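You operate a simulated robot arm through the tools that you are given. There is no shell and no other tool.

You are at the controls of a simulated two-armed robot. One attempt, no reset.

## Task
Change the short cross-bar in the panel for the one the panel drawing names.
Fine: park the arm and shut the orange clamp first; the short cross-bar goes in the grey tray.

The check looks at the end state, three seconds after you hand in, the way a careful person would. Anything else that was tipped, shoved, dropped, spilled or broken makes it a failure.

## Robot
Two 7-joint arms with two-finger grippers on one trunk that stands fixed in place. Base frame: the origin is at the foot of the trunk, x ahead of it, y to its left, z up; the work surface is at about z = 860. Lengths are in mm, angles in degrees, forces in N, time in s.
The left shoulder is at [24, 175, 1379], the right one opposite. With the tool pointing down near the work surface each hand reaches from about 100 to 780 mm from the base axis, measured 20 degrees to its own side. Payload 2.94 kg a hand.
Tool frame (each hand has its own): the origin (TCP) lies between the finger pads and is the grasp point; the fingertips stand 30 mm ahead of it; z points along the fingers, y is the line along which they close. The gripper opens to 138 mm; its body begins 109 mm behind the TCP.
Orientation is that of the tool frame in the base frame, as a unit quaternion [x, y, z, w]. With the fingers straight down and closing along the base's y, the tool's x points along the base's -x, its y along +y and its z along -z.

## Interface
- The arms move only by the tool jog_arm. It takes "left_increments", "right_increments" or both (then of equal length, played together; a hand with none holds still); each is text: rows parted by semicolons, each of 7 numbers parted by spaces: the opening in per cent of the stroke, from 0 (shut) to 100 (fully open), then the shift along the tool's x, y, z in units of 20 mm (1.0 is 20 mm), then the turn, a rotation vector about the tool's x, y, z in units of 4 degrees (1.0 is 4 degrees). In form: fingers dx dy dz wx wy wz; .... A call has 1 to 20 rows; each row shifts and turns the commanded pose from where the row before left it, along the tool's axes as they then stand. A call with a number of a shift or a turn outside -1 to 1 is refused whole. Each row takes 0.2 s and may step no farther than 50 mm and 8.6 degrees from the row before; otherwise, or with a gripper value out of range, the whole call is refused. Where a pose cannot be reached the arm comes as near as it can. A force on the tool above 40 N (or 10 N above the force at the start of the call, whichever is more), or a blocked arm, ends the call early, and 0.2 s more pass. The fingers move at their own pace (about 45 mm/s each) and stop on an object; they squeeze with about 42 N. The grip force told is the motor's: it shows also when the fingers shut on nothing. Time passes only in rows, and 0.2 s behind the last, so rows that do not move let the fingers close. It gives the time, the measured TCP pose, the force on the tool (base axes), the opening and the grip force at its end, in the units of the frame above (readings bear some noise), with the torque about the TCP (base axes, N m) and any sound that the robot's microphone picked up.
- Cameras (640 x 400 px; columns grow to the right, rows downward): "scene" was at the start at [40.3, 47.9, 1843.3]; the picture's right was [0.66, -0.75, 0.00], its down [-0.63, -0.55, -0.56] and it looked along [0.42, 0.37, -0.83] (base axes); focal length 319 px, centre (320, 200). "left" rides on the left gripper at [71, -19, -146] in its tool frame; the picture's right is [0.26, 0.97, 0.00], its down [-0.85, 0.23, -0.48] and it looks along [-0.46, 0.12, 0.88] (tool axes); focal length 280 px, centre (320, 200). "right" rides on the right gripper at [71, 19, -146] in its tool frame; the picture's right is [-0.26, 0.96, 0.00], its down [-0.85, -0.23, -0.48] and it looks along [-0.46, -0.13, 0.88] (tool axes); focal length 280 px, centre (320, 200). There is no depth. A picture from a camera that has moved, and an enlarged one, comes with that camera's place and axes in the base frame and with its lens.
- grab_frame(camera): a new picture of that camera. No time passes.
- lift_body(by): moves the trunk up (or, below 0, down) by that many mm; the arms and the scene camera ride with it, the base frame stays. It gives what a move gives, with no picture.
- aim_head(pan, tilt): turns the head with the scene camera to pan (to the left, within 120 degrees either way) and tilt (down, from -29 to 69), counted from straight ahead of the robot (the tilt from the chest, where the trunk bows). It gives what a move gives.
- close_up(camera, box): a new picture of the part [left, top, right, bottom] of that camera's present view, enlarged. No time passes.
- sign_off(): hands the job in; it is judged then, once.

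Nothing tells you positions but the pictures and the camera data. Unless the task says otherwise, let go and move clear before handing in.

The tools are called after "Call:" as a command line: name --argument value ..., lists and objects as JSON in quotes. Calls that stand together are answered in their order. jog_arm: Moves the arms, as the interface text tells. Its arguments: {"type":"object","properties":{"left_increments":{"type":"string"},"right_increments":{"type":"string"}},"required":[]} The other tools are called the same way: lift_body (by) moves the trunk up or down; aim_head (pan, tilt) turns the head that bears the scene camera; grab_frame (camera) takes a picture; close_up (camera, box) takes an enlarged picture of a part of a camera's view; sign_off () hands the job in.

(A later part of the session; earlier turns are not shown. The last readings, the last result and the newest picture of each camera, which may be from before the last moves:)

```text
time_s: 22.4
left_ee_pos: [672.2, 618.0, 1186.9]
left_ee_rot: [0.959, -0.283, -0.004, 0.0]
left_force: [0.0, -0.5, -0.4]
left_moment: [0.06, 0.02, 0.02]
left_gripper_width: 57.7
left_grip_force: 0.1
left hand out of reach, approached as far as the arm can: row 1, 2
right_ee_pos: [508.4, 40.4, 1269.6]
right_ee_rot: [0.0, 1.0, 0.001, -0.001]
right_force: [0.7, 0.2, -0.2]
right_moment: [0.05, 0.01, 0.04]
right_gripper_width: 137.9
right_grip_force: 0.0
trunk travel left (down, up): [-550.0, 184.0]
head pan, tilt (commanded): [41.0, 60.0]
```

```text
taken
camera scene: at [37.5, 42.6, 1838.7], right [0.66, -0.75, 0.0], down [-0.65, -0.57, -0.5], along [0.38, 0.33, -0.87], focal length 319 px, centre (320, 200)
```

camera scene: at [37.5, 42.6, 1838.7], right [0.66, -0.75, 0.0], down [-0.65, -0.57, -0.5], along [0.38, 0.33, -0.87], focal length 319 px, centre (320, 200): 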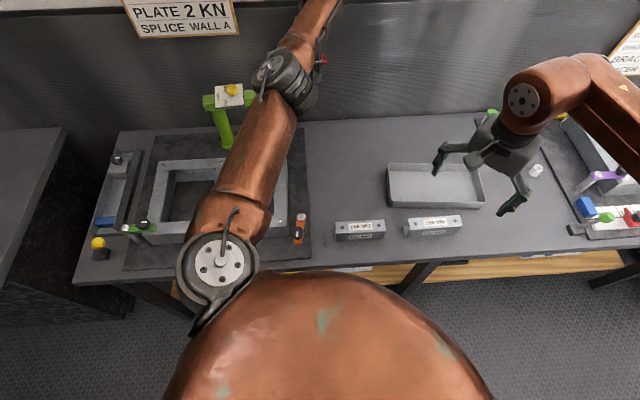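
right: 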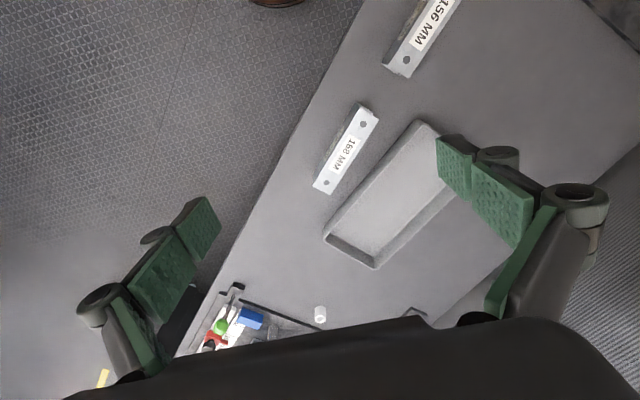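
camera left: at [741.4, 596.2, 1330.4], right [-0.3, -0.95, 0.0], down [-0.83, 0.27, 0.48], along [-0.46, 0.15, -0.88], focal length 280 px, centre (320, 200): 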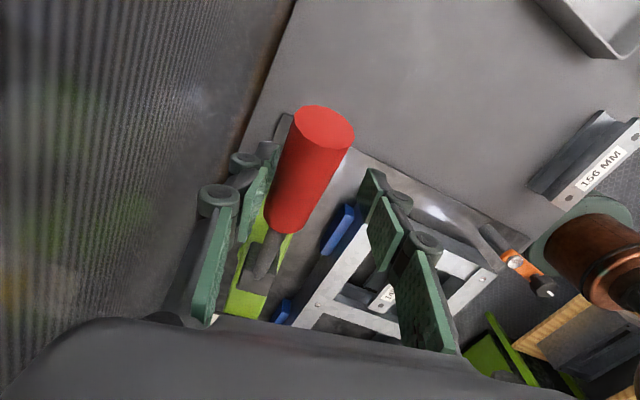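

The arm has swung about 42°, roughly parallel to the wall and clear of the panel, but my straight-down reach ended before any stop was felt. I'll tilt the tool outward for extra reach and nudge on gently to find the end of its travel.

Call:
jog_arm --left_increments "42 0 0 0 0.92 0.39 0; 42 0 0 0 0.92 0.39 0; 42 0 0 0 0.92 0.39 0; 42 0 0 0 0.92 0.39 0; 42 0 0 0 0.92 0.39 0; 42 0.07 -0.65 0.23 0 0 0; 42 0.07 -0.65 0.23 0 0 0"

Call:
grab_frame --camera "left"

Call:
grab_frame --camera "scene"

```text
time_s: 24.0
left_ee_pos: [688.7, 640.4, 1187.0]
left_ee_rot: [0.949, -0.267, 0.106, -0.133]
left_force: [-0.7, 0.3, -0.1]
left_moment: [0.04, 0.0, -0.01]
left_gripper_width: 58.4
left_grip_force: 0.5
left hand out of reach, approached as far as the arm can: row 1
right_ee_pos: [507.9, 42.3, 1268.9]
right_ee_rot: [0.0, 1.0, 0.0, -0.001]
right_force: [-0.3, -0.1, -0.1]
right_moment: [0.02, -0.02, -0.01]
right_gripper_width: 137.9
right_grip_force: 0.1
trunk travel left (down, up): [-550.0, 184.0]
head pan, tilt (commanded): [41.0, 60.0]
```

```text
taken
camera left: at [716.2, 590.7, 1337.4], right [-0.24, -0.93, -0.26], down [-0.95, 0.17, 0.27], along [-0.21, 0.32, -0.93], focal length 280 px, centre (320, 200)
```

left: 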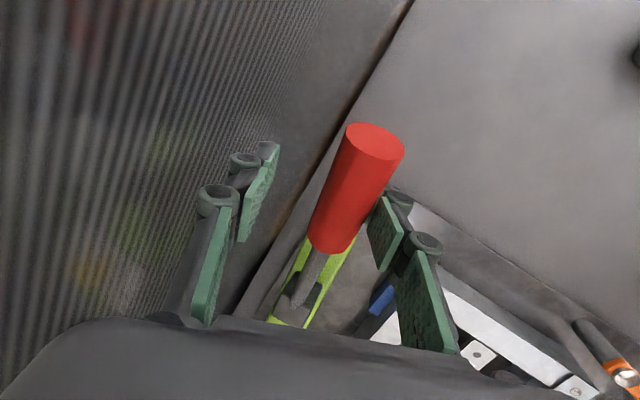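

```text
taken
camera scene: at [37.4, 45.6, 1838.7], right [0.66, -0.75, 0.0], down [-0.65, -0.57, -0.5], along [0.38, 0.33, -0.87], focal length 319 px, centre (320, 200)
```

scene: 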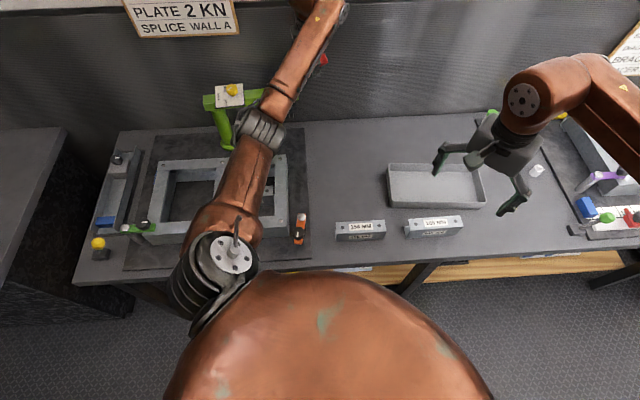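

Call:
jog_arm --left_increments "42 0.05 -0.5 0.17 0 0 0; 42 0.05 -0.5 0.17 0 0 0"

Call:
grab_frame --camera "left"

```text
time_s: 24.6
left_ee_pos: [697.2, 652.7, 1183.6]
left_ee_rot: [0.949, -0.269, 0.102, -0.13]
left_force: [-29.2, -24.6, -8.9]
left_moment: [0.0, -0.16, -0.11]
left_gripper_width: 83.1
left_grip_force: 17.4
right_ee_pos: [505.5, 38.9, 1272.2]
right_ee_rot: [-0.001, 1.0, 0.002, 0.0]
right_force: [-0.1, -0.8, -0.3]
right_moment: [0.01, -0.05, -0.02]
right_gripper_width: 138.0
right_grip_force: 0.0
trunk travel left (down, up): [-550.0, 184.0]
head pan, tilt (commanded): [41.0, 60.0]
```

```text
taken
camera left: at [725.6, 603.2, 1335.4], right [-0.25, -0.93, -0.26], down [-0.95, 0.17, 0.28], along [-0.21, 0.31, -0.93], focal length 280 px, centre (320, 200)
```

left: 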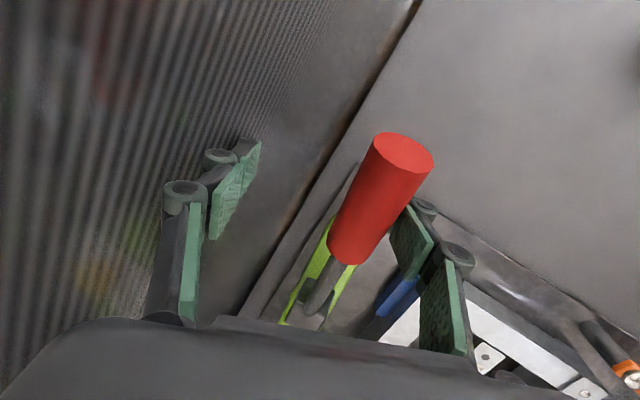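

The push met firm resistance (~38 N) with nothing else touched, so the green arm is against its parked stop. I'll back off, open, and withdraw along the finger direction, then check that the arm stays there.

Call:
jog_arm --left_increments "70 -0.05 0.5 -0.17 0 0 0; 70 -0.05 0.5 -0.17 0 0 0; 70 0 0.1 0 0 0 0; 70 0 0 -0.5 0 0 0; 70 0 0 -1 0 0 0; 70 0 0 -1 0 0 0; 70 0 0 -1 0 0 0; 70 0 0 -1 0 0 0; 70 0 0 -1 0 0 0"

Call:
grab_frame --camera "left"

Call:
grab_frame --camera "scene"

```text
time_s: 26.6
left_ee_pos: [659.4, 615.2, 1290.2]
left_ee_rot: [0.949, -0.268, 0.105, -0.132]
left_force: [0.1, 0.3, 0.3]
left_moment: [0.02, -0.01, -0.01]
left_gripper_width: 96.7
left_grip_force: 0.1
right_ee_pos: [509.6, 39.8, 1269.8]
right_ee_rot: [0.0, 1.0, 0.002, -0.001]
right_force: [0.1, -0.6, 0.0]
right_moment: [0.07, 0.01, 0.01]
right_gripper_width: 138.3
right_grip_force: 0.0
trunk travel left (down, up): [-550.0, 184.0]
head pan, tilt (commanded): [41.0, 60.0]
```

```text
taken
camera left: at [686.8, 564.5, 1441.1], right [-0.25, -0.93, -0.27], down [-0.95, 0.17, 0.27], along [-0.21, 0.32, -0.93], focal length 280 px, centre (320, 200)
```

left: 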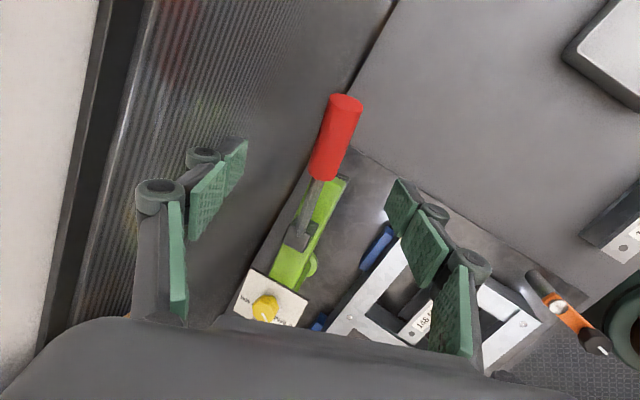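

```text
taken
camera scene: at [38.1, 42.1, 1838.7], right [0.66, -0.75, 0.0], down [-0.65, -0.57, -0.5], along [0.38, 0.33, -0.87], focal length 319 px, centre (320, 200)
```

scene: 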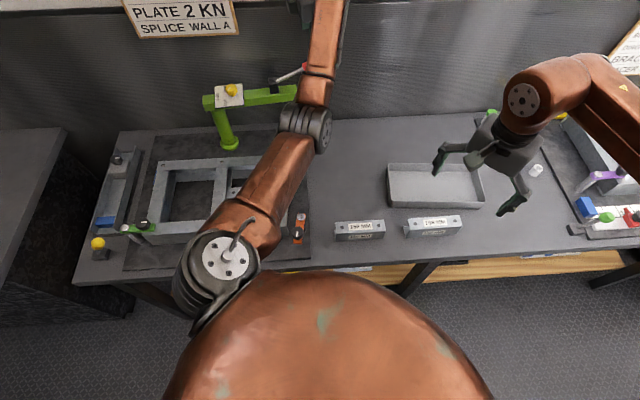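

The green arm is parked along the wall and stays put. Next I bring the left hand back inward, straighten it, and turn it toward the orange clamp.

Call:
jog_arm --left_increments "70 -0.367 0.875 -0.317 0 0 0; 70 -0.367 0.875 -0.317 0 0 0; 70 -0.367 0.875 -0.317 0 0 0; 70 -0.367 0.875 -0.317 0 0 0; 70 -0.367 0.875 -0.317 0 0 0; 70 -0.367 0.875 -0.317 0 0 0; 70 -0.367 0.875 -0.317 0 0 0; 70 0 0 0 -0.92 -0.39 0; 70 0 0 0 -0.92 -0.39 0; 70 0 0 0 -0.92 -0.39 0; 70 0 0 0 -0.92 -0.39 0; 70 0 0 0 -0.6 -0.25 0"

```text
time_s: 29.2
left_ee_pos: [544.5, 533.9, 1286.2]
left_ee_rot: [0.963, -0.271, 0.003, -0.007]
left_force: [-1.2, 0.2, 0.4]
left_moment: [-0.04, 0.01, -0.02]
left_gripper_width: 96.7
left_grip_force: 0.0
right_ee_pos: [507.8, 40.2, 1270.2]
right_ee_rot: [-0.001, 1.0, 0.001, -0.001]
right_force: [-0.2, -0.5, 0.7]
right_moment: [-0.01, -0.01, 0.01]
right_gripper_width: 138.0
right_grip_force: 0.0
trunk travel left (down, up): [-550.0, 184.0]
head pan, tilt (commanded): [41.0, 60.0]
```

Call:
jog_arm --left_increments "70 -0.332 0.959 0 0 0 0; 70 -0.332 0.959 0 0 0 0; 70 -0.332 0.959 0 0 0 0; 70 -0.332 0.959 0 0 0 0; 70 -0.332 0.959 0 0 0 0; 70 -0.332 0.959 0 0 0 0; 70 -0.332 0.959 0 0 0 0; 70 -0.332 0.959 0 0 0 0; 70 -0.332 0.959 0 0 0 0; 70 -0.332 0.959 0 0 0 0; 70 -0.332 0.959 0 0 0 0; 70 -0.332 0.959 0 0 0 0; 70 -0.332 0.959 0 0 0 0; 70 -0.332 0.959 0 0 0 0; 70 -0.332 0.959 0 0 0 0"

Call:
jog_arm --left_increments "70 0 0 0 0 0 1; 70 0 0 0 0 0 1; 70 0 0 0 0 0 1; 70 0 0 0 0 0 1; 70 0 0 0 0 0 1; 70 0 0 0 0 0 1; 70 0 0 0 0 0 1; 70 0 0 0 0 0 1; 70 0 0 0 0 0 1; 70 0 0 0 0 0 1; 70 0 0 0 0 0 1; 70 0 0 0 0 0 1; 70 0 0 0 0 0 1; 70 0 0 0 0 0 1; 70 0 0 0 0 0 1; 70 0 0 0 0 0 1; 70 0 0 0 0 0 1; 70 0 0 0 0 0 1; 70 0 0 0 0 0 1; 70 0 0 0 0 0 1"

Call:
grab_frame --camera "left"

Call:
grab_frame --camera "scene"

```text
time_s: 30.9
left_ee_pos: [431.1, 442.3, 1282.4]
left_ee_rot: [0.963, -0.268, 0.004, -0.006]
left_force: [-0.3, -0.3, 0.4]
left_moment: [0.0, 0.02, -0.01]
left_gripper_width: 96.5
left_grip_force: 0.1
right_ee_pos: [509.9, 35.9, 1271.0]
right_ee_rot: [0.0, 1.0, -0.002, -0.001]
right_force: [2.1, -1.6, 0.6]
right_moment: [0.19, 0.38, 0.03]
right_gripper_width: 137.8
right_grip_force: 0.0
trunk travel left (down, up): [-550.0, 184.0]
head pan, tilt (commanded): [41.0, 60.0]
stopped in row 8 (right hand): the force on the tool passed its limit at 54 N (the readings are from after the stop); the commanded pose is now the measured one
```

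```text
time_s: 35.1
left_ee_pos: [429.5, 443.1, 1283.1]
left_ee_rot: [-0.566, 0.825, 0.002, 0.007]
left_force: [0.2, 0.2, 0.1]
left_moment: [0.01, 0.03, 0.03]
left_gripper_width: 96.5
left_grip_force: 0.2
right_ee_pos: [508.8, 36.6, 1270.8]
right_ee_rot: [0.0, 1.0, -0.001, 0.0]
right_force: [6.2, -3.6, 1.6]
right_moment: [0.47, 0.96, 0.07]
right_gripper_width: 137.9
right_grip_force: 0.0
trunk travel left (down, up): [-550.0, 184.0]
head pan, tilt (commanded): [41.0, 60.0]
```

```text
taken
camera left: at [419.8, 369.6, 1426.2], right [-0.99, 0.1, -0.01], down [0.09, 0.87, 0.49], along [0.06, 0.48, -0.87], focal length 280 px, centre (320, 200)
```

left: 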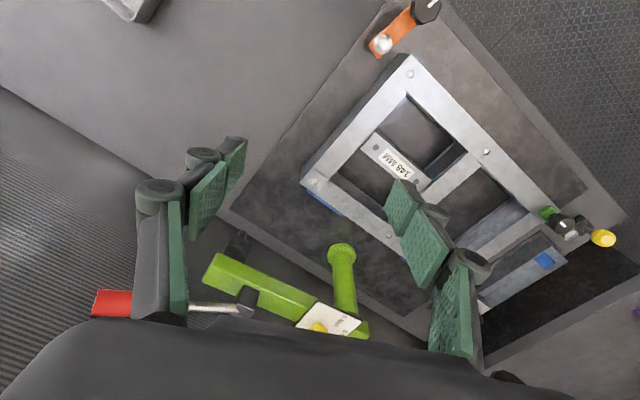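

```text
taken
camera scene: at [37.3, 44.6, 1838.7], right [0.66, -0.75, 0.0], down [-0.65, -0.57, -0.5], along [0.38, 0.33, -0.87], focal length 319 px, centre (320, 200)
```

scene: 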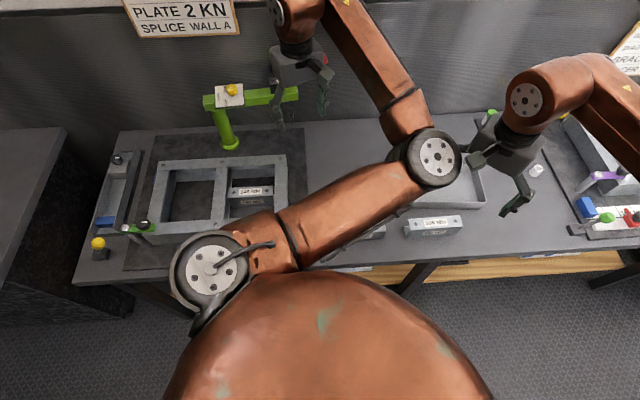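

The left elbow swung inward and brushed the right hand, so I'll first take the right hand well out of the way (toward −y), then continue with the left.

Call:
jog_arm --right_increments "100 0 -1 0 0 0 0; 100 0 -1 0 0 0 0; 100 0 -1 0 0 0 0; 100 0 -1 0 0 0 0; 100 0 -1 0 0 0 0; 100 0 -1 0 0 0 0; 100 0 -1 0 0 0 0; 100 0 -1 0 0 0 0; 100 0 -1 0 0 0 0; 100 0 -1 0 0 0 0; 100 0 -1 0 0 0 0; 100 0 -1 0 0 0 0; 100 0 -1 0 0 0 0"

Call:
grab_frame --camera "scene"

Call:
grab_frame --camera "right"

```text
time_s: 37.9
left_ee_pos: [429.8, 441.7, 1283.3]
left_ee_rot: [-0.566, 0.824, 0.002, 0.007]
left_force: [-0.2, 0.3, -0.2]
left_moment: [0.01, 0.0, -0.02]
left_gripper_width: 96.4
left_grip_force: 0.2
right_ee_pos: [511.1, -225.2, 1271.0]
right_ee_rot: [-0.001, 1.0, -0.002, -0.002]
right_force: [0.5, 1.2, -0.1]
right_moment: [0.04, 0.0, 0.01]
right_gripper_width: 138.1
right_grip_force: 0.0
trunk travel left (down, up): [-550.0, 184.0]
head pan, tilt (commanded): [41.0, 60.0]
```

```text
taken
camera scene: at [36.8, 42.8, 1838.8], right [0.66, -0.75, 0.0], down [-0.65, -0.57, -0.5], along [0.38, 0.33, -0.87], focal length 319 px, centre (320, 200)
```

scene: 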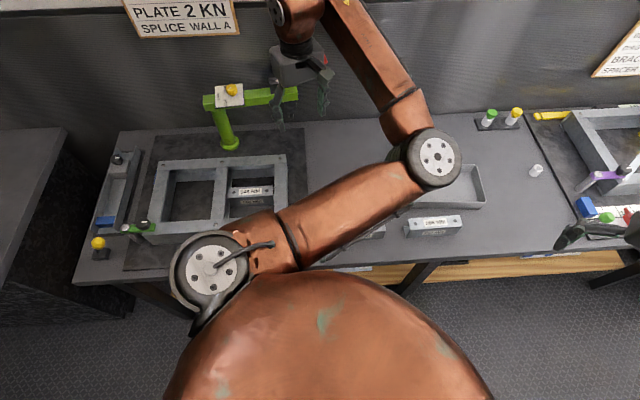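

```text
taken
camera right: at [439.8, -206.4, 1417.6], right [0.26, 0.97, 0.0], down [0.85, -0.23, 0.47], along [0.46, -0.13, -0.88], focal length 280 px, centre (320, 200)
```

right: 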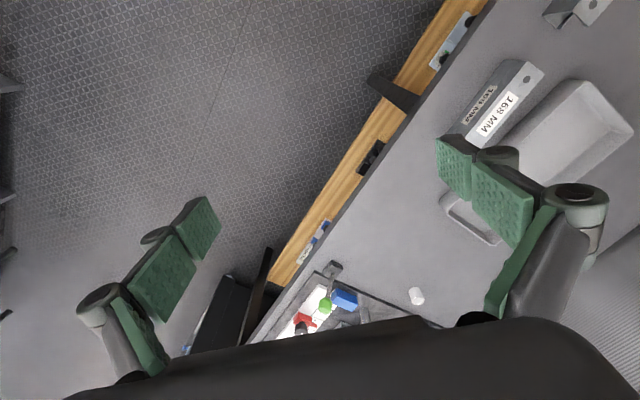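

Call:
jog_arm --left_increments "70 0 0 0 0 0 1; 70 0 0 0 0 0 1; 70 0 0 0 0 0 1; 70 0 0 0 0 0 1; 70 0 0 0 0 0 1; 70 0 0 0 0 0 1; 70 0 0 0 0 0 1; 70 0 0 0 0 0 1; 70 0 0 0 0 0 0.5"

Call:
grab_frame --camera "scene"

Call:
grab_frame --camera "left"

```text
time_s: 39.9
left_ee_pos: [430.5, 444.3, 1282.6]
left_ee_rot: [-0.3, 0.954, 0.004, 0.007]
left_force: [0.5, 0.5, -0.9]
left_moment: [0.0, -0.01, 0.02]
left_gripper_width: 96.5
left_grip_force: 0.0
right_ee_pos: [511.0, -223.4, 1271.6]
right_ee_rot: [0.0, 1.0, -0.002, -0.001]
right_force: [-0.8, -0.2, -0.2]
right_moment: [0.01, 0.01, -0.03]
right_gripper_width: 138.1
right_grip_force: 0.1
trunk travel left (down, up): [-550.0, 184.0]
head pan, tilt (commanded): [41.0, 60.0]
```

```text
taken
camera scene: at [37.3, 44.1, 1838.7], right [0.66, -0.75, 0.0], down [-0.65, -0.57, -0.5], along [0.38, 0.33, -0.87], focal length 319 px, centre (320, 200)
```

scene: 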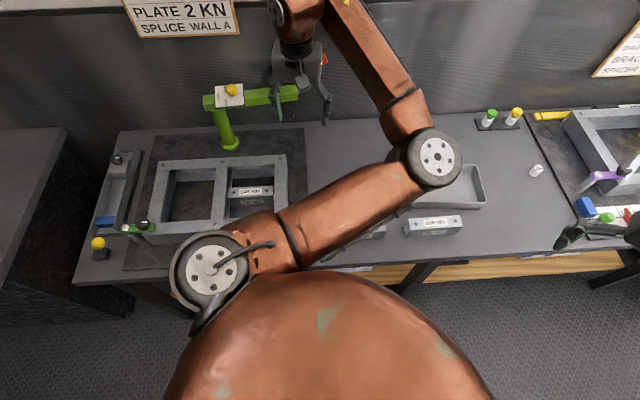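

```text
taken
camera left: at [380.0, 385.9, 1426.1], right [-0.77, 0.64, 0.0], down [0.56, 0.67, 0.49], along [0.31, 0.37, -0.87], focal length 280 px, centre (320, 200)
```

left: 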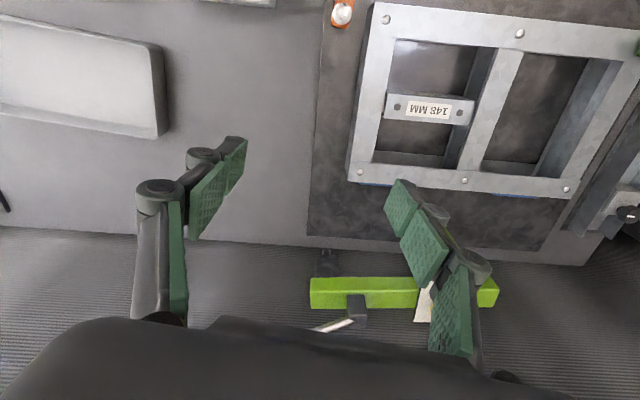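

Call:
jog_arm --left_increments "70 1 0 0 0 0 0; 70 1 0 0 0 0 0; 70 1 0 0 0 0 0; 70 1 0 0 0 0 0; 70 1 0 0 0 0 0"

Call:
grab_frame --camera "scene"

Call:
grab_frame --camera "left"

```text
time_s: 41.1
left_ee_pos: [347.4, 385.7, 1281.9]
left_ee_rot: [-0.3, 0.954, 0.004, 0.007]
left_force: [-0.3, 0.4, 0.1]
left_moment: [0.02, -0.01, 0.02]
left_gripper_width: 96.5
left_grip_force: 0.0
right_ee_pos: [511.4, -223.9, 1272.5]
right_ee_rot: [-0.001, 1.0, -0.001, -0.001]
right_force: [-0.2, -0.3, 0.4]
right_moment: [-0.02, -0.02, 0.02]
right_gripper_width: 137.8
right_grip_force: 0.0
trunk travel left (down, up): [-550.0, 184.0]
head pan, tilt (commanded): [41.0, 60.0]
```

```text
taken
camera scene: at [36.8, 43.6, 1838.7], right [0.66, -0.75, 0.0], down [-0.65, -0.57, -0.5], along [0.38, 0.33, -0.87], focal length 319 px, centre (320, 200)
```

scene: 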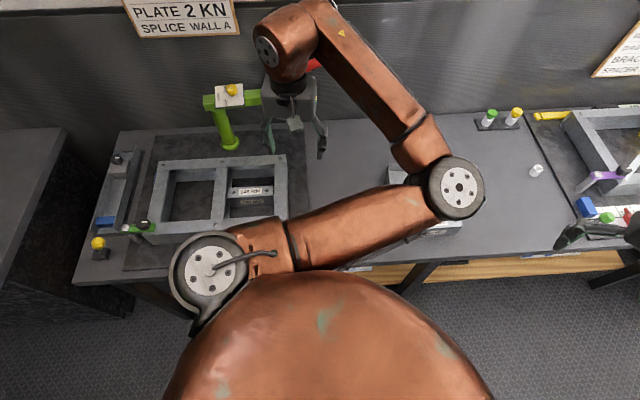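

```text
taken
camera left: at [298.2, 328.4, 1424.9], right [-0.77, 0.64, 0.0], down [0.56, 0.67, 0.49], along [0.31, 0.38, -0.87], focal length 280 px, centre (320, 200)
```

left: 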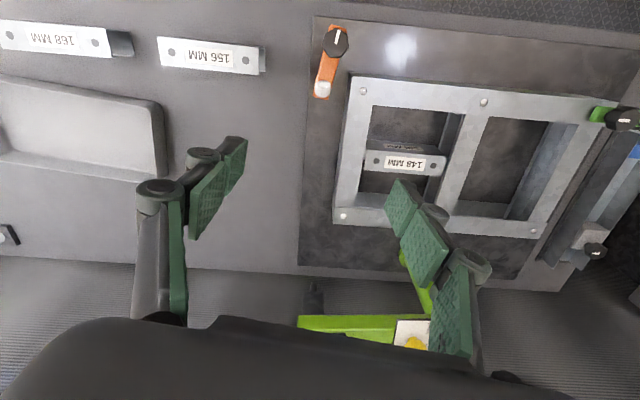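

Call:
jog_arm --left_increments "70 1 0 0 0 0 0; 70 1 0 0 0 0 0; 70 1 0 0 0 0 0; 70 1 0 0 0 0 0"

Call:
grab_frame --camera "left"

Call:
close_up --camera "left" --box '[250, 50, 410, 180]'

Call:
grab_frame --camera "scene"

```text
time_s: 42.1
left_ee_pos: [282.2, 340.8, 1280.1]
left_ee_rot: [-0.3, 0.954, 0.004, 0.007]
left_force: [0.1, -0.3, 0.4]
left_moment: [-0.01, 0.01, 0.02]
left_gripper_width: 96.6
left_grip_force: 0.0
right_ee_pos: [509.5, -224.1, 1271.5]
right_ee_rot: [-0.001, 1.0, -0.001, -0.001]
right_force: [-0.7, 0.2, -0.2]
right_moment: [0.0, 0.03, -0.02]
right_gripper_width: 137.9
right_grip_force: 0.1
trunk travel left (down, up): [-550.0, 184.0]
head pan, tilt (commanded): [41.0, 60.0]
```

```text
taken
camera left: at [231.8, 282.6, 1423.1], right [-0.77, 0.64, 0.0], down [0.56, 0.67, 0.49], along [0.32, 0.38, -0.87], focal length 280 px, centre (320, 200)
```

left: 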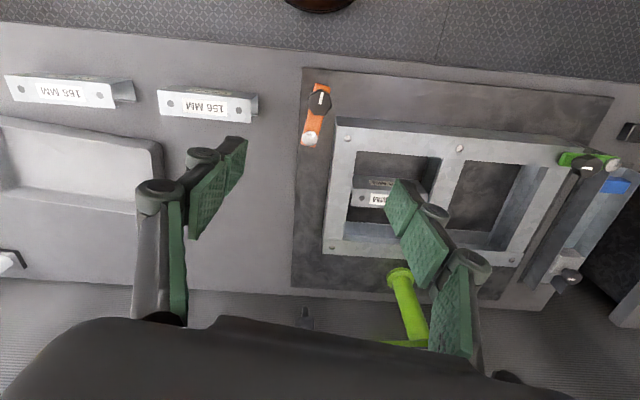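

```text
3.08 times, centred on (330, 115) of left
camera zoom: at [231.8, 282.6, 1423.1], right [-0.77, 0.64, 0.0], down [0.56, 0.67, 0.49], along [0.32, 0.38, -0.87], focal length 863 px, centre (289, 462)
```

zoom: 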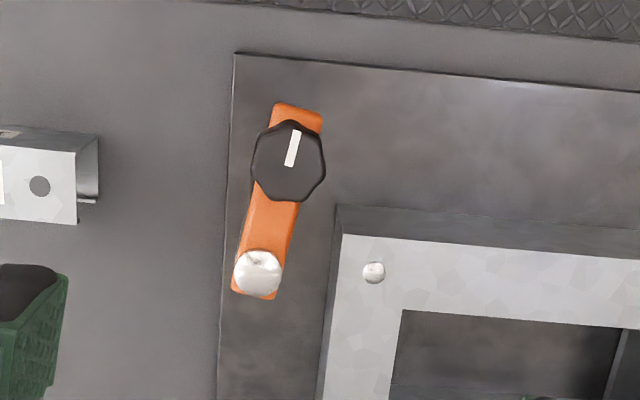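

```text
taken
camera scene: at [36.3, 43.1, 1838.8], right [0.66, -0.75, 0.0], down [-0.65, -0.57, -0.5], along [0.38, 0.33, -0.87], focal length 319 px, centre (320, 200)
```

scene: 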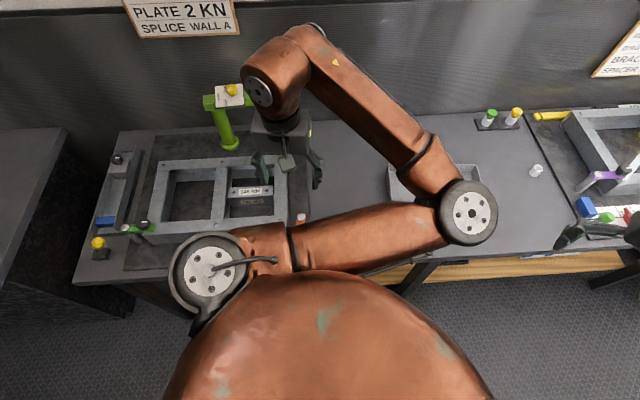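

Call:
close_up --camera "left" --box '[520, 110, 640, 200]'

Call:
close_up --camera "scene" --box '[80, 180, 180, 260]'

```text
4.44 times, centred on (580, 155) of left
camera zoom: at [231.8, 282.6, 1423.1], right [-0.77, 0.64, 0.0], down [0.56, 0.67, 0.49], along [0.32, 0.38, -0.87], focal length 1246 px, centre (-836, 400)
```

zoom: 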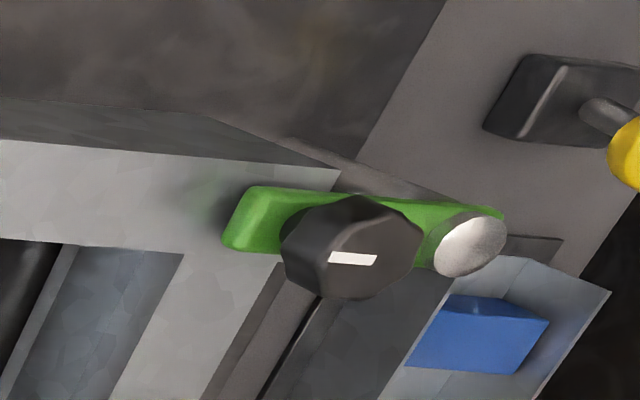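

```text
5.00 times, centred on (130, 220) of scene
camera zoom: at [36.3, 43.1, 1838.8], right [0.66, -0.75, 0.0], down [-0.65, -0.57, -0.5], along [0.38, 0.33, -0.87], focal length 1597 px, centre (1270, 100)
```

zoom: 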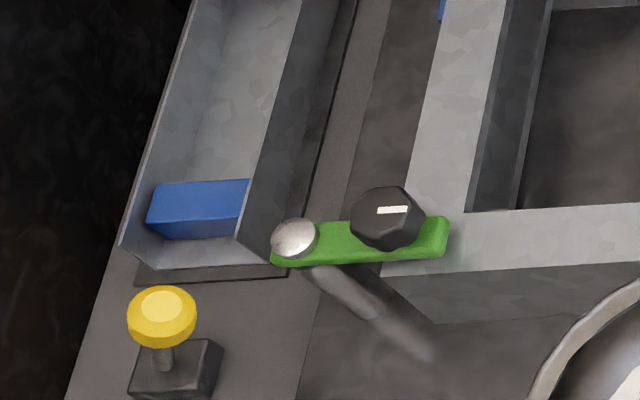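

The neighbouring green clamp, shut, shows the target pose: its bar lies along the frame edge over the corner. I'll descend over the orange clamp's knob in stages.

Call:
jog_arm --left_increments "60 0 0 1 0 0 0; 60 0 0 1 0 0 0; 60 0 0 1 0 0 0; 60 0 0 1 0 0 0; 60 0 0 1 0 0 0; 60 0 0 1 0 0 0; 60 0 0 1 0 0 0; 60 0 0 1 0 0 0; 60 0 0 1 0 0 0; 60 0 0 1 0 0 0"

Call:
grab_frame --camera "left"

Call:
grab_frame --camera "scene"

```text
time_s: 44.3
left_ee_pos: [284.3, 347.4, 1082.8]
left_ee_rot: [-0.301, 0.953, 0.004, 0.007]
left_force: [-0.3, 0.3, -0.3]
left_moment: [-0.04, -0.02, -0.05]
left_gripper_width: 82.6
left_grip_force: 0.1
left hand out of reach, approached as far as the arm can: row 4, 5
right_ee_pos: [511.1, -223.7, 1272.0]
right_ee_rot: [0.0, 1.0, -0.003, -0.001]
right_force: [-1.1, 0.4, 0.0]
right_moment: [-0.01, -0.04, -0.01]
right_gripper_width: 137.8
right_grip_force: 0.0
trunk travel left (down, up): [-550.0, 184.0]
head pan, tilt (commanded): [41.0, 60.0]
```

```text
taken
camera left: at [234.3, 289.0, 1226.2], right [-0.77, 0.64, 0.0], down [0.56, 0.67, 0.49], along [0.31, 0.38, -0.87], focal length 280 px, centre (320, 200)
```

left: 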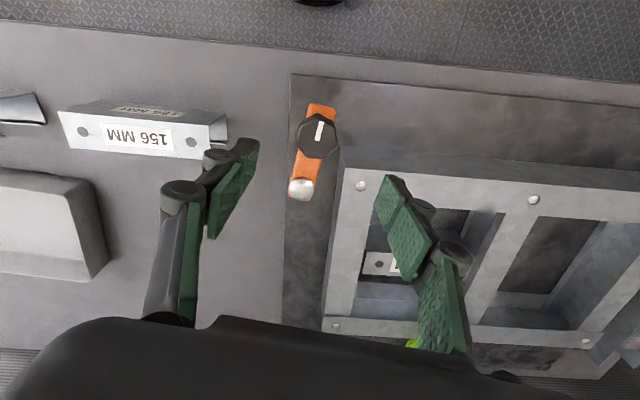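

```text
taken
camera scene: at [37.6, 45.1, 1838.7], right [0.66, -0.75, 0.0], down [-0.65, -0.57, -0.5], along [0.38, 0.33, -0.87], focal length 319 px, centre (320, 200)
```

scene: 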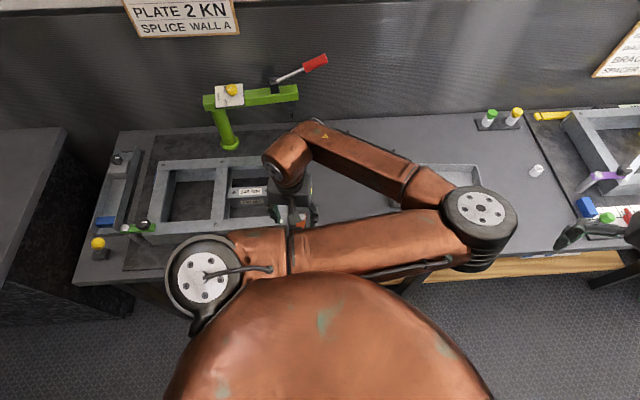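

Call:
jog_arm --left_increments "60 0.39 -0.18 0 0.05 0.23 0; 60 0 0 1 0 0 0; 60 0 0 1 0 0 0"

Call:
grab_frame --camera "left"

Call:
close_up --camera "scene" --box '[230, 150, 340, 260]'

```text
time_s: 45.1
left_ee_pos: [279.8, 338.7, 1043.6]
left_ee_rot: [-0.3, 0.954, 0.0, 0.0]
left_force: [-0.1, 0.2, -0.1]
left_moment: [-0.02, -0.02, -0.02]
left_gripper_width: 82.8
left_grip_force: 0.0
right_ee_pos: [511.4, -223.4, 1270.3]
right_ee_rot: [-0.001, 1.0, -0.003, -0.002]
right_force: [-0.2, -0.7, -0.3]
right_moment: [0.01, 0.02, 0.0]
right_gripper_width: 138.1
right_grip_force: 0.1
trunk travel left (down, up): [-550.0, 184.0]
head pan, tilt (commanded): [41.0, 60.0]
```

```text
taken
camera left: at [231.5, 283.7, 1188.1], right [-0.77, 0.64, 0.0], down [0.56, 0.68, 0.48], along [0.3, 0.36, -0.88], focal length 280 px, centre (320, 200)
```

left: 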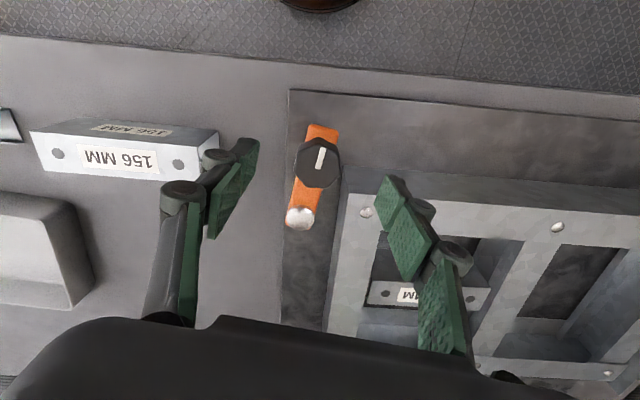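

```text
3.64 times, centred on (285, 205) of scene
camera zoom: at [37.4, 43.9, 1838.7], right [0.66, -0.75, 0.0], down [-0.65, -0.57, -0.5], along [0.38, 0.33, -0.87], focal length 1162 px, centre (447, 182)
```

zoom: 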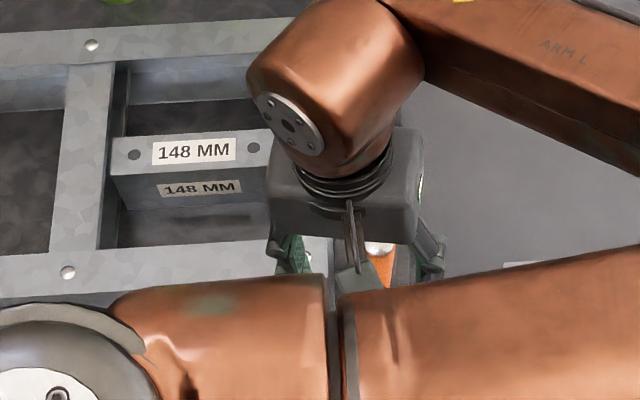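

Call:
jog_arm --left_increments "60 0 0 1 0 0 0; 60 0 0 1 0 0 0; 60 0 0 0.65 0 0 0; 36 0 0 0 0 0 0; 36 0 0 0 0 0 0; 36 0 0 0 0 0 0"

Call:
grab_frame --camera "left"

```text
time_s: 46.5
left_ee_pos: [278.9, 339.2, 990.1]
left_ee_rot: [-0.3, 0.954, 0.0, -0.002]
left_force: [0.0, -0.1, 0.0]
left_moment: [-0.01, 0.03, -0.03]
left_gripper_width: 49.5
left_grip_force: 0.1
right_ee_pos: [511.0, -223.6, 1272.4]
right_ee_rot: [-0.001, 1.0, -0.002, -0.001]
right_force: [0.3, 0.4, 1.2]
right_moment: [0.0, 0.01, 0.0]
right_gripper_width: 138.0
right_grip_force: 0.1
trunk travel left (down, up): [-550.0, 184.0]
head pan, tilt (commanded): [41.0, 60.0]
```

```text
taken
camera left: at [231.2, 283.1, 1134.4], right [-0.77, 0.64, 0.0], down [0.56, 0.68, 0.47], along [0.3, 0.36, -0.88], focal length 280 px, centre (320, 200)
```

left: 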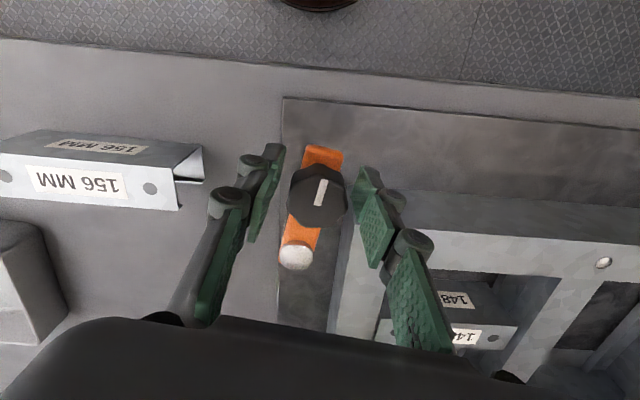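

The knob is caged between the fingers. Now I'll swing it clockwise about its pivot, turning the hand with it.

Call:
jog_arm --left_increments "36 -0.008 0.237 0 0 0 1; 36 -0.008 0.237 0 0 0 1; 36 -0.008 0.237 0 0 0 1; 36 -0.008 0.237 0 0 0 1; 36 -0.008 0.237 0 0 0 1; 36 -0.008 0.237 0 0 0 1; 36 -0.008 0.237 0 0 0 1; 36 -0.008 0.237 0 0 0 1; 36 -0.008 0.237 0 0 0 1; 36 -0.008 0.237 0 0 0 1"

Call:
grab_frame --camera "left"

Call:
grab_frame --camera "scene"

```text
time_s: 48.7
left_ee_pos: [268.9, 382.1, 990.5]
left_ee_rot: [0.045, 0.999, -0.001, 0.0]
left_force: [0.1, -0.6, 0.4]
left_moment: [-0.03, 0.01, -0.03]
left_gripper_width: 50.4
left_grip_force: 0.5
right_ee_pos: [512.1, -223.3, 1271.8]
right_ee_rot: [-0.002, 1.0, -0.002, -0.001]
right_force: [0.6, 0.1, -0.1]
right_moment: [-0.01, -0.01, -0.01]
right_gripper_width: 138.1
right_grip_force: 0.1
trunk travel left (down, up): [-550.0, 184.0]
head pan, tilt (commanded): [41.0, 60.0]
```

```text
taken
camera left: at [194.7, 370.7, 1134.8], right [-0.17, 0.98, 0.0], down [0.87, 0.15, 0.47], along [0.47, 0.08, -0.88], focal length 280 px, centre (320, 200)
```

left: 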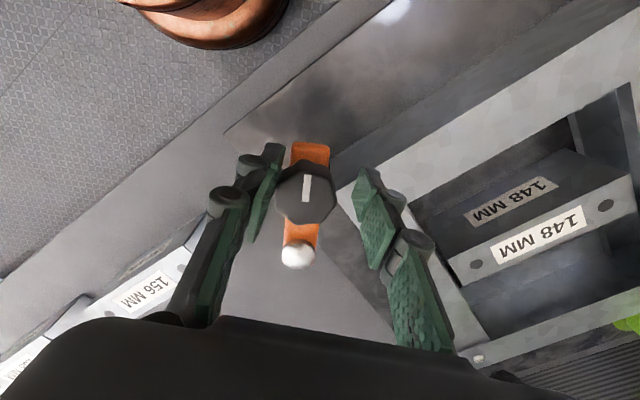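

```text
taken
camera scene: at [37.2, 44.2, 1838.7], right [0.66, -0.75, 0.0], down [-0.65, -0.57, -0.5], along [0.38, 0.33, -0.87], focal length 319 px, centre (320, 200)
```

scene: 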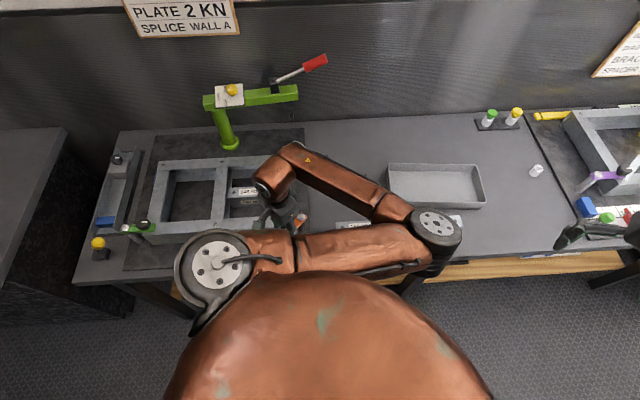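

Call:
jog_arm --left_increments "36 -0.008 0.237 0 0 0 1; 36 -0.008 0.237 0 0 0 1; 36 -0.008 0.237 0 0 0 1; 36 -0.008 0.237 0 0 0 1; 36 -0.008 0.237 0 0 0 1; 36 -0.008 0.237 0 0 0 1; 36 -0.008 0.237 0 0 0 1; 36 -0.008 0.237 0 0 0 1; 36 -0.008 0.237 0 0 0 1; 36 -0.008 0.237 0 0 0 1"

Call:
grab_frame --camera "left"

Call:
grab_frame --camera "scene"

```text
time_s: 50.9
left_ee_pos: [288.8, 425.4, 989.3]
left_ee_rot: [0.384, 0.923, -0.002, 0.0]
left_force: [0.1, 1.1, 0.7]
left_moment: [0.02, -0.01, 0.0]
left_gripper_width: 49.7
left_grip_force: 0.1
right_ee_pos: [511.9, -222.9, 1271.1]
right_ee_rot: [0.0, 1.0, -0.001, -0.001]
right_force: [-0.2, 0.1, -0.4]
right_moment: [0.0, 0.0, -0.02]
right_gripper_width: 137.8
right_grip_force: 0.1
trunk travel left (down, up): [-550.0, 184.0]
head pan, tilt (commanded): [41.0, 60.0]
```

```text
taken
camera left: at [223.0, 462.2, 1134.4], right [0.5, 0.87, 0.0], down [0.76, -0.44, 0.48], along [0.41, -0.24, -0.88], focal length 280 px, centre (320, 200)
```

left: 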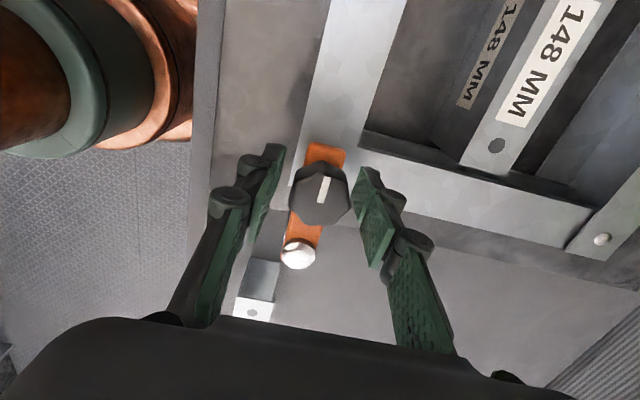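

```text
taken
camera scene: at [37.2, 44.3, 1838.7], right [0.66, -0.75, 0.0], down [-0.65, -0.57, -0.5], along [0.38, 0.33, -0.87], focal length 319 px, centre (320, 200)
```

scene: 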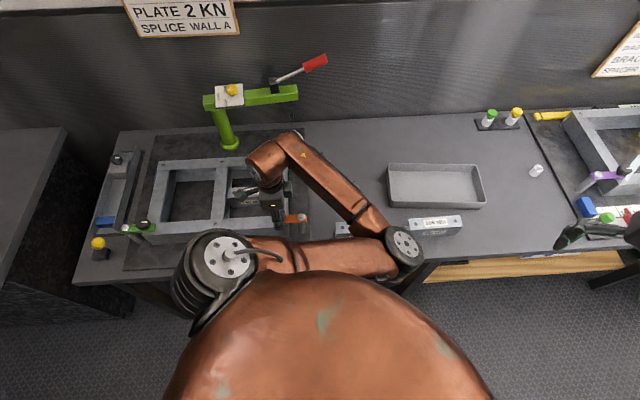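

Call:
jog_arm --left_increments "36 -0.008 0.237 0 0 0 1; 36 -0.008 0.237 0 0 0 1; 36 0 0.1 0 0 0 0"

Call:
grab_frame --camera "left"

```text
time_s: 51.7
left_ee_pos: [295.6, 431.7, 990.1]
left_ee_rot: [0.447, 0.895, -0.002, -0.001]
left_force: [-2.9, -3.3, -0.7]
left_moment: [0.03, 0.11, -0.02]
left_gripper_width: 52.7
left_grip_force: 2.5
right_ee_pos: [510.4, -224.3, 1272.2]
right_ee_rot: [0.0, 1.0, -0.002, 0.0]
right_force: [0.2, 0.6, 0.4]
right_moment: [-0.01, 0.03, 0.05]
right_gripper_width: 138.2
right_grip_force: 0.1
trunk travel left (down, up): [-550.0, 184.0]
head pan, tilt (commanded): [41.0, 60.0]
```

```text
taken
camera left: at [236.3, 477.9, 1134.3], right [0.61, 0.79, 0.0], down [0.7, -0.54, 0.48], along [0.37, -0.29, -0.88], focal length 280 px, centre (320, 200)
```

left: 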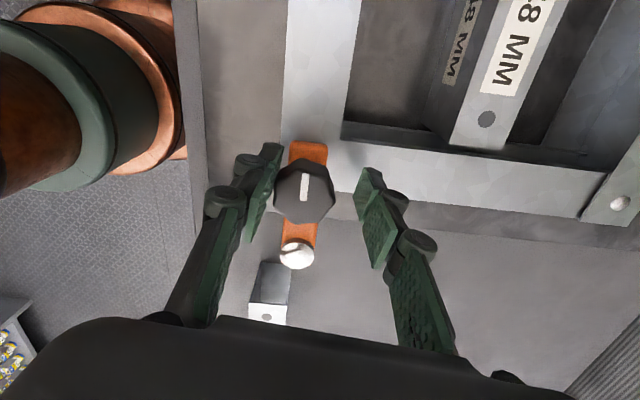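

Call:
jog_arm --left_increments "36 0 0.15 0 0 0 0; 36 0 0.15 0 0 0 0"

Call:
grab_frame --camera "left"

```text
time_s: 52.3
left_ee_pos: [298.7, 434.7, 989.7]
left_ee_rot: [0.446, 0.895, -0.003, -0.001]
left_force: [-13.5, -9.5, -8.0]
left_moment: [0.03, 0.07, -0.14]
left_gripper_width: 60.6
left_grip_force: 7.9
right_ee_pos: [509.0, -224.4, 1272.7]
right_ee_rot: [-0.001, 1.0, -0.002, -0.001]
right_force: [-0.1, 0.0, -0.8]
right_moment: [0.0, -0.01, 0.01]
right_gripper_width: 137.8
right_grip_force: 0.0
trunk travel left (down, up): [-550.0, 184.0]
head pan, tilt (commanded): [41.0, 60.0]
```

```text
taken
camera left: at [239.8, 480.5, 1134.2], right [0.61, 0.79, 0.0], down [0.7, -0.54, 0.48], along [0.37, -0.29, -0.88], focal length 280 px, centre (320, 200)
```

left: 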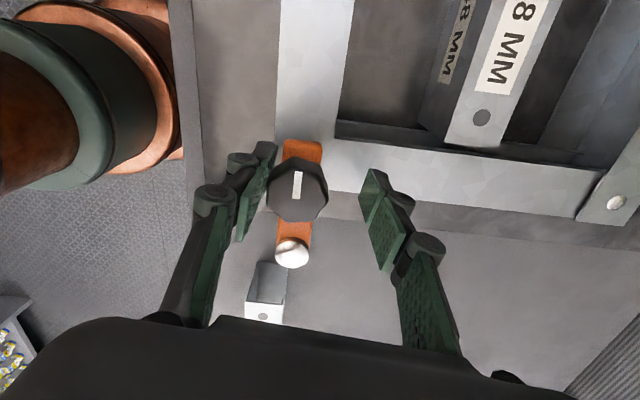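

The orange clamp is hard against its shut stop, lying parallel over the corner like the green one. I'll back off, open and rise straight up.

Call:
jog_arm --left_increments "40 0 -0.45 0 0 0 0; 60 0 0 0 0 0 0; 60 0 0 0 0 0 0; 60 0 0 -1 0 0 0; 60 0 0 -1 0 0 0; 60 0 0 -1 0 0 0; 60 0 0 -1 0 0 0; 60 0 0 -1 0 0 0; 60 0 0 -1 0 0 0; 60 0 0 -1 0 0 0; 60 0 0 -1 0 0 0; 60 0 0 -1 0 0 0; 60 0 0 -1 0 0 0"

Call:
grab_frame --camera "left"

Call:
grab_frame --camera "scene"

```text
time_s: 55.1
left_ee_pos: [293.8, 430.0, 1189.2]
left_ee_rot: [0.447, 0.895, -0.001, 0.0]
left_force: [0.4, 0.5, -0.8]
left_moment: [-0.01, 0.03, -0.02]
left_gripper_width: 82.6
left_grip_force: 0.0
right_ee_pos: [510.9, -223.9, 1272.5]
right_ee_rot: [-0.001, 1.0, -0.001, -0.001]
right_force: [-0.7, 0.5, 0.4]
right_moment: [-0.01, 0.0, 0.0]
right_gripper_width: 137.9
right_grip_force: 0.0
trunk travel left (down, up): [-550.0, 184.0]
head pan, tilt (commanded): [41.0, 60.0]
```

```text
taken
camera left: at [234.1, 476.3, 1334.1], right [0.61, 0.79, 0.0], down [0.69, -0.54, 0.48], along [0.37, -0.29, -0.88], focal length 280 px, centre (320, 200)
```

left: 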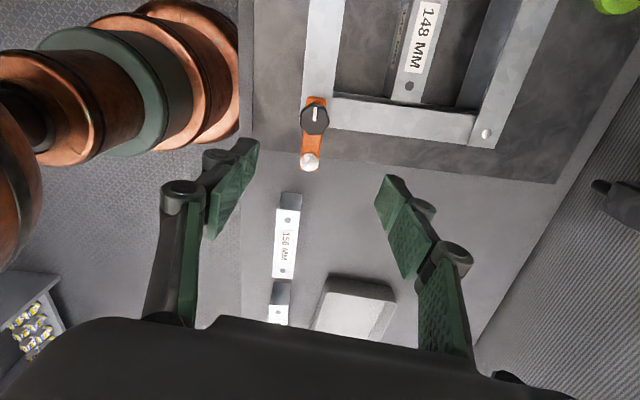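

```text
taken
camera scene: at [37.1, 44.0, 1838.7], right [0.66, -0.75, 0.0], down [-0.65, -0.57, -0.5], along [0.38, 0.33, -0.87], focal length 319 px, centre (320, 200)
```

scene: 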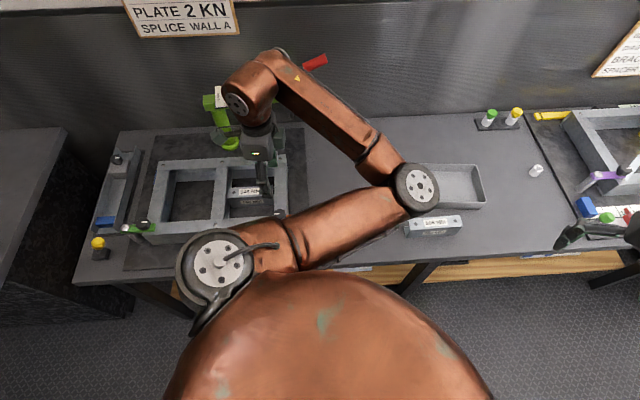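

Clamp shut. Now I turn the left hand to ψ = −45° (closing across the bar) and hover over the 148 bar to measure it.

Call:
jog_arm --left_increments "60 0 0 0 0 0 -1; 60 0 0 0 0 0 -1; 60 0.847 0.986 0 0 0 0; 60 0.847 0.986 0 0 0 0; 60 0.847 0.986 0 0 0 0; 60 0.847 0.986 0 0 0 0; 60 0.847 0.986 0 0 0 0; 60 0.847 0.986 0 0 0 0"

Call:
grab_frame --camera "left"

Call:
close_up --camera "left" --box '[240, 30, 440, 180]'

Call:
grab_frame --camera "scene"

```text
time_s: 56.9
left_ee_pos: [305.3, 587.7, 1187.2]
left_ee_rot: [0.383, 0.924, -0.002, 0.0]
left_force: [0.0, 0.5, -0.8]
left_moment: [-0.03, -0.02, -0.03]
left_gripper_width: 83.0
left_grip_force: 0.0
right_ee_pos: [512.4, -222.2, 1272.0]
right_ee_rot: [-0.001, 1.0, -0.002, -0.002]
right_force: [0.1, 0.6, -0.1]
right_moment: [-0.04, 0.0, 0.01]
right_gripper_width: 138.1
right_grip_force: 0.1
trunk travel left (down, up): [-550.0, 184.0]
head pan, tilt (commanded): [41.0, 60.0]
```

```text
taken
camera left: at [239.8, 625.5, 1332.3], right [0.5, 0.87, 0.0], down [0.76, -0.44, 0.48], along [0.41, -0.24, -0.88], focal length 280 px, centre (320, 200)
```

left: 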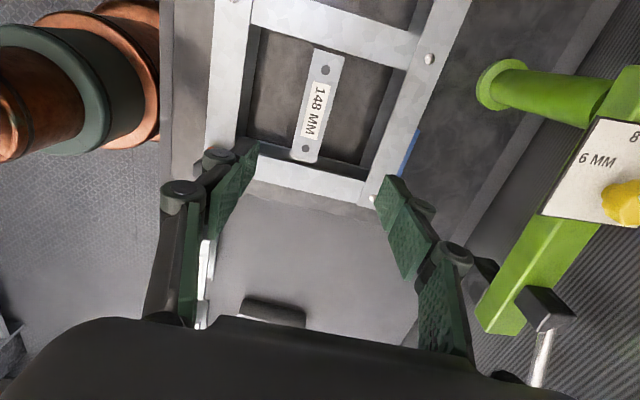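

```text
2.67 times, centred on (340, 105) of left
camera zoom: at [239.8, 625.5, 1332.3], right [0.5, 0.87, 0.0], down [0.76, -0.44, 0.48], along [0.41, -0.24, -0.88], focal length 748 px, centre (267, 453)
```

zoom: 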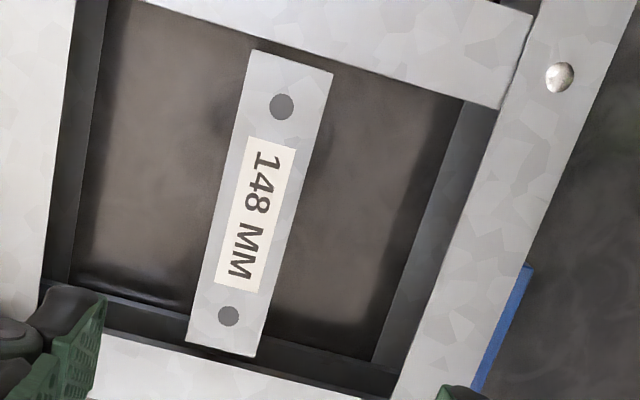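

```text
taken
camera scene: at [37.2, 46.6, 1838.7], right [0.66, -0.75, 0.0], down [-0.65, -0.57, -0.5], along [0.38, 0.33, -0.87], focal length 319 px, centre (320, 200)
```

scene: 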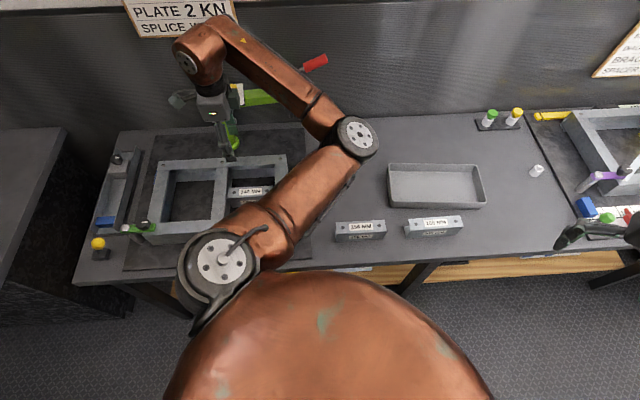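

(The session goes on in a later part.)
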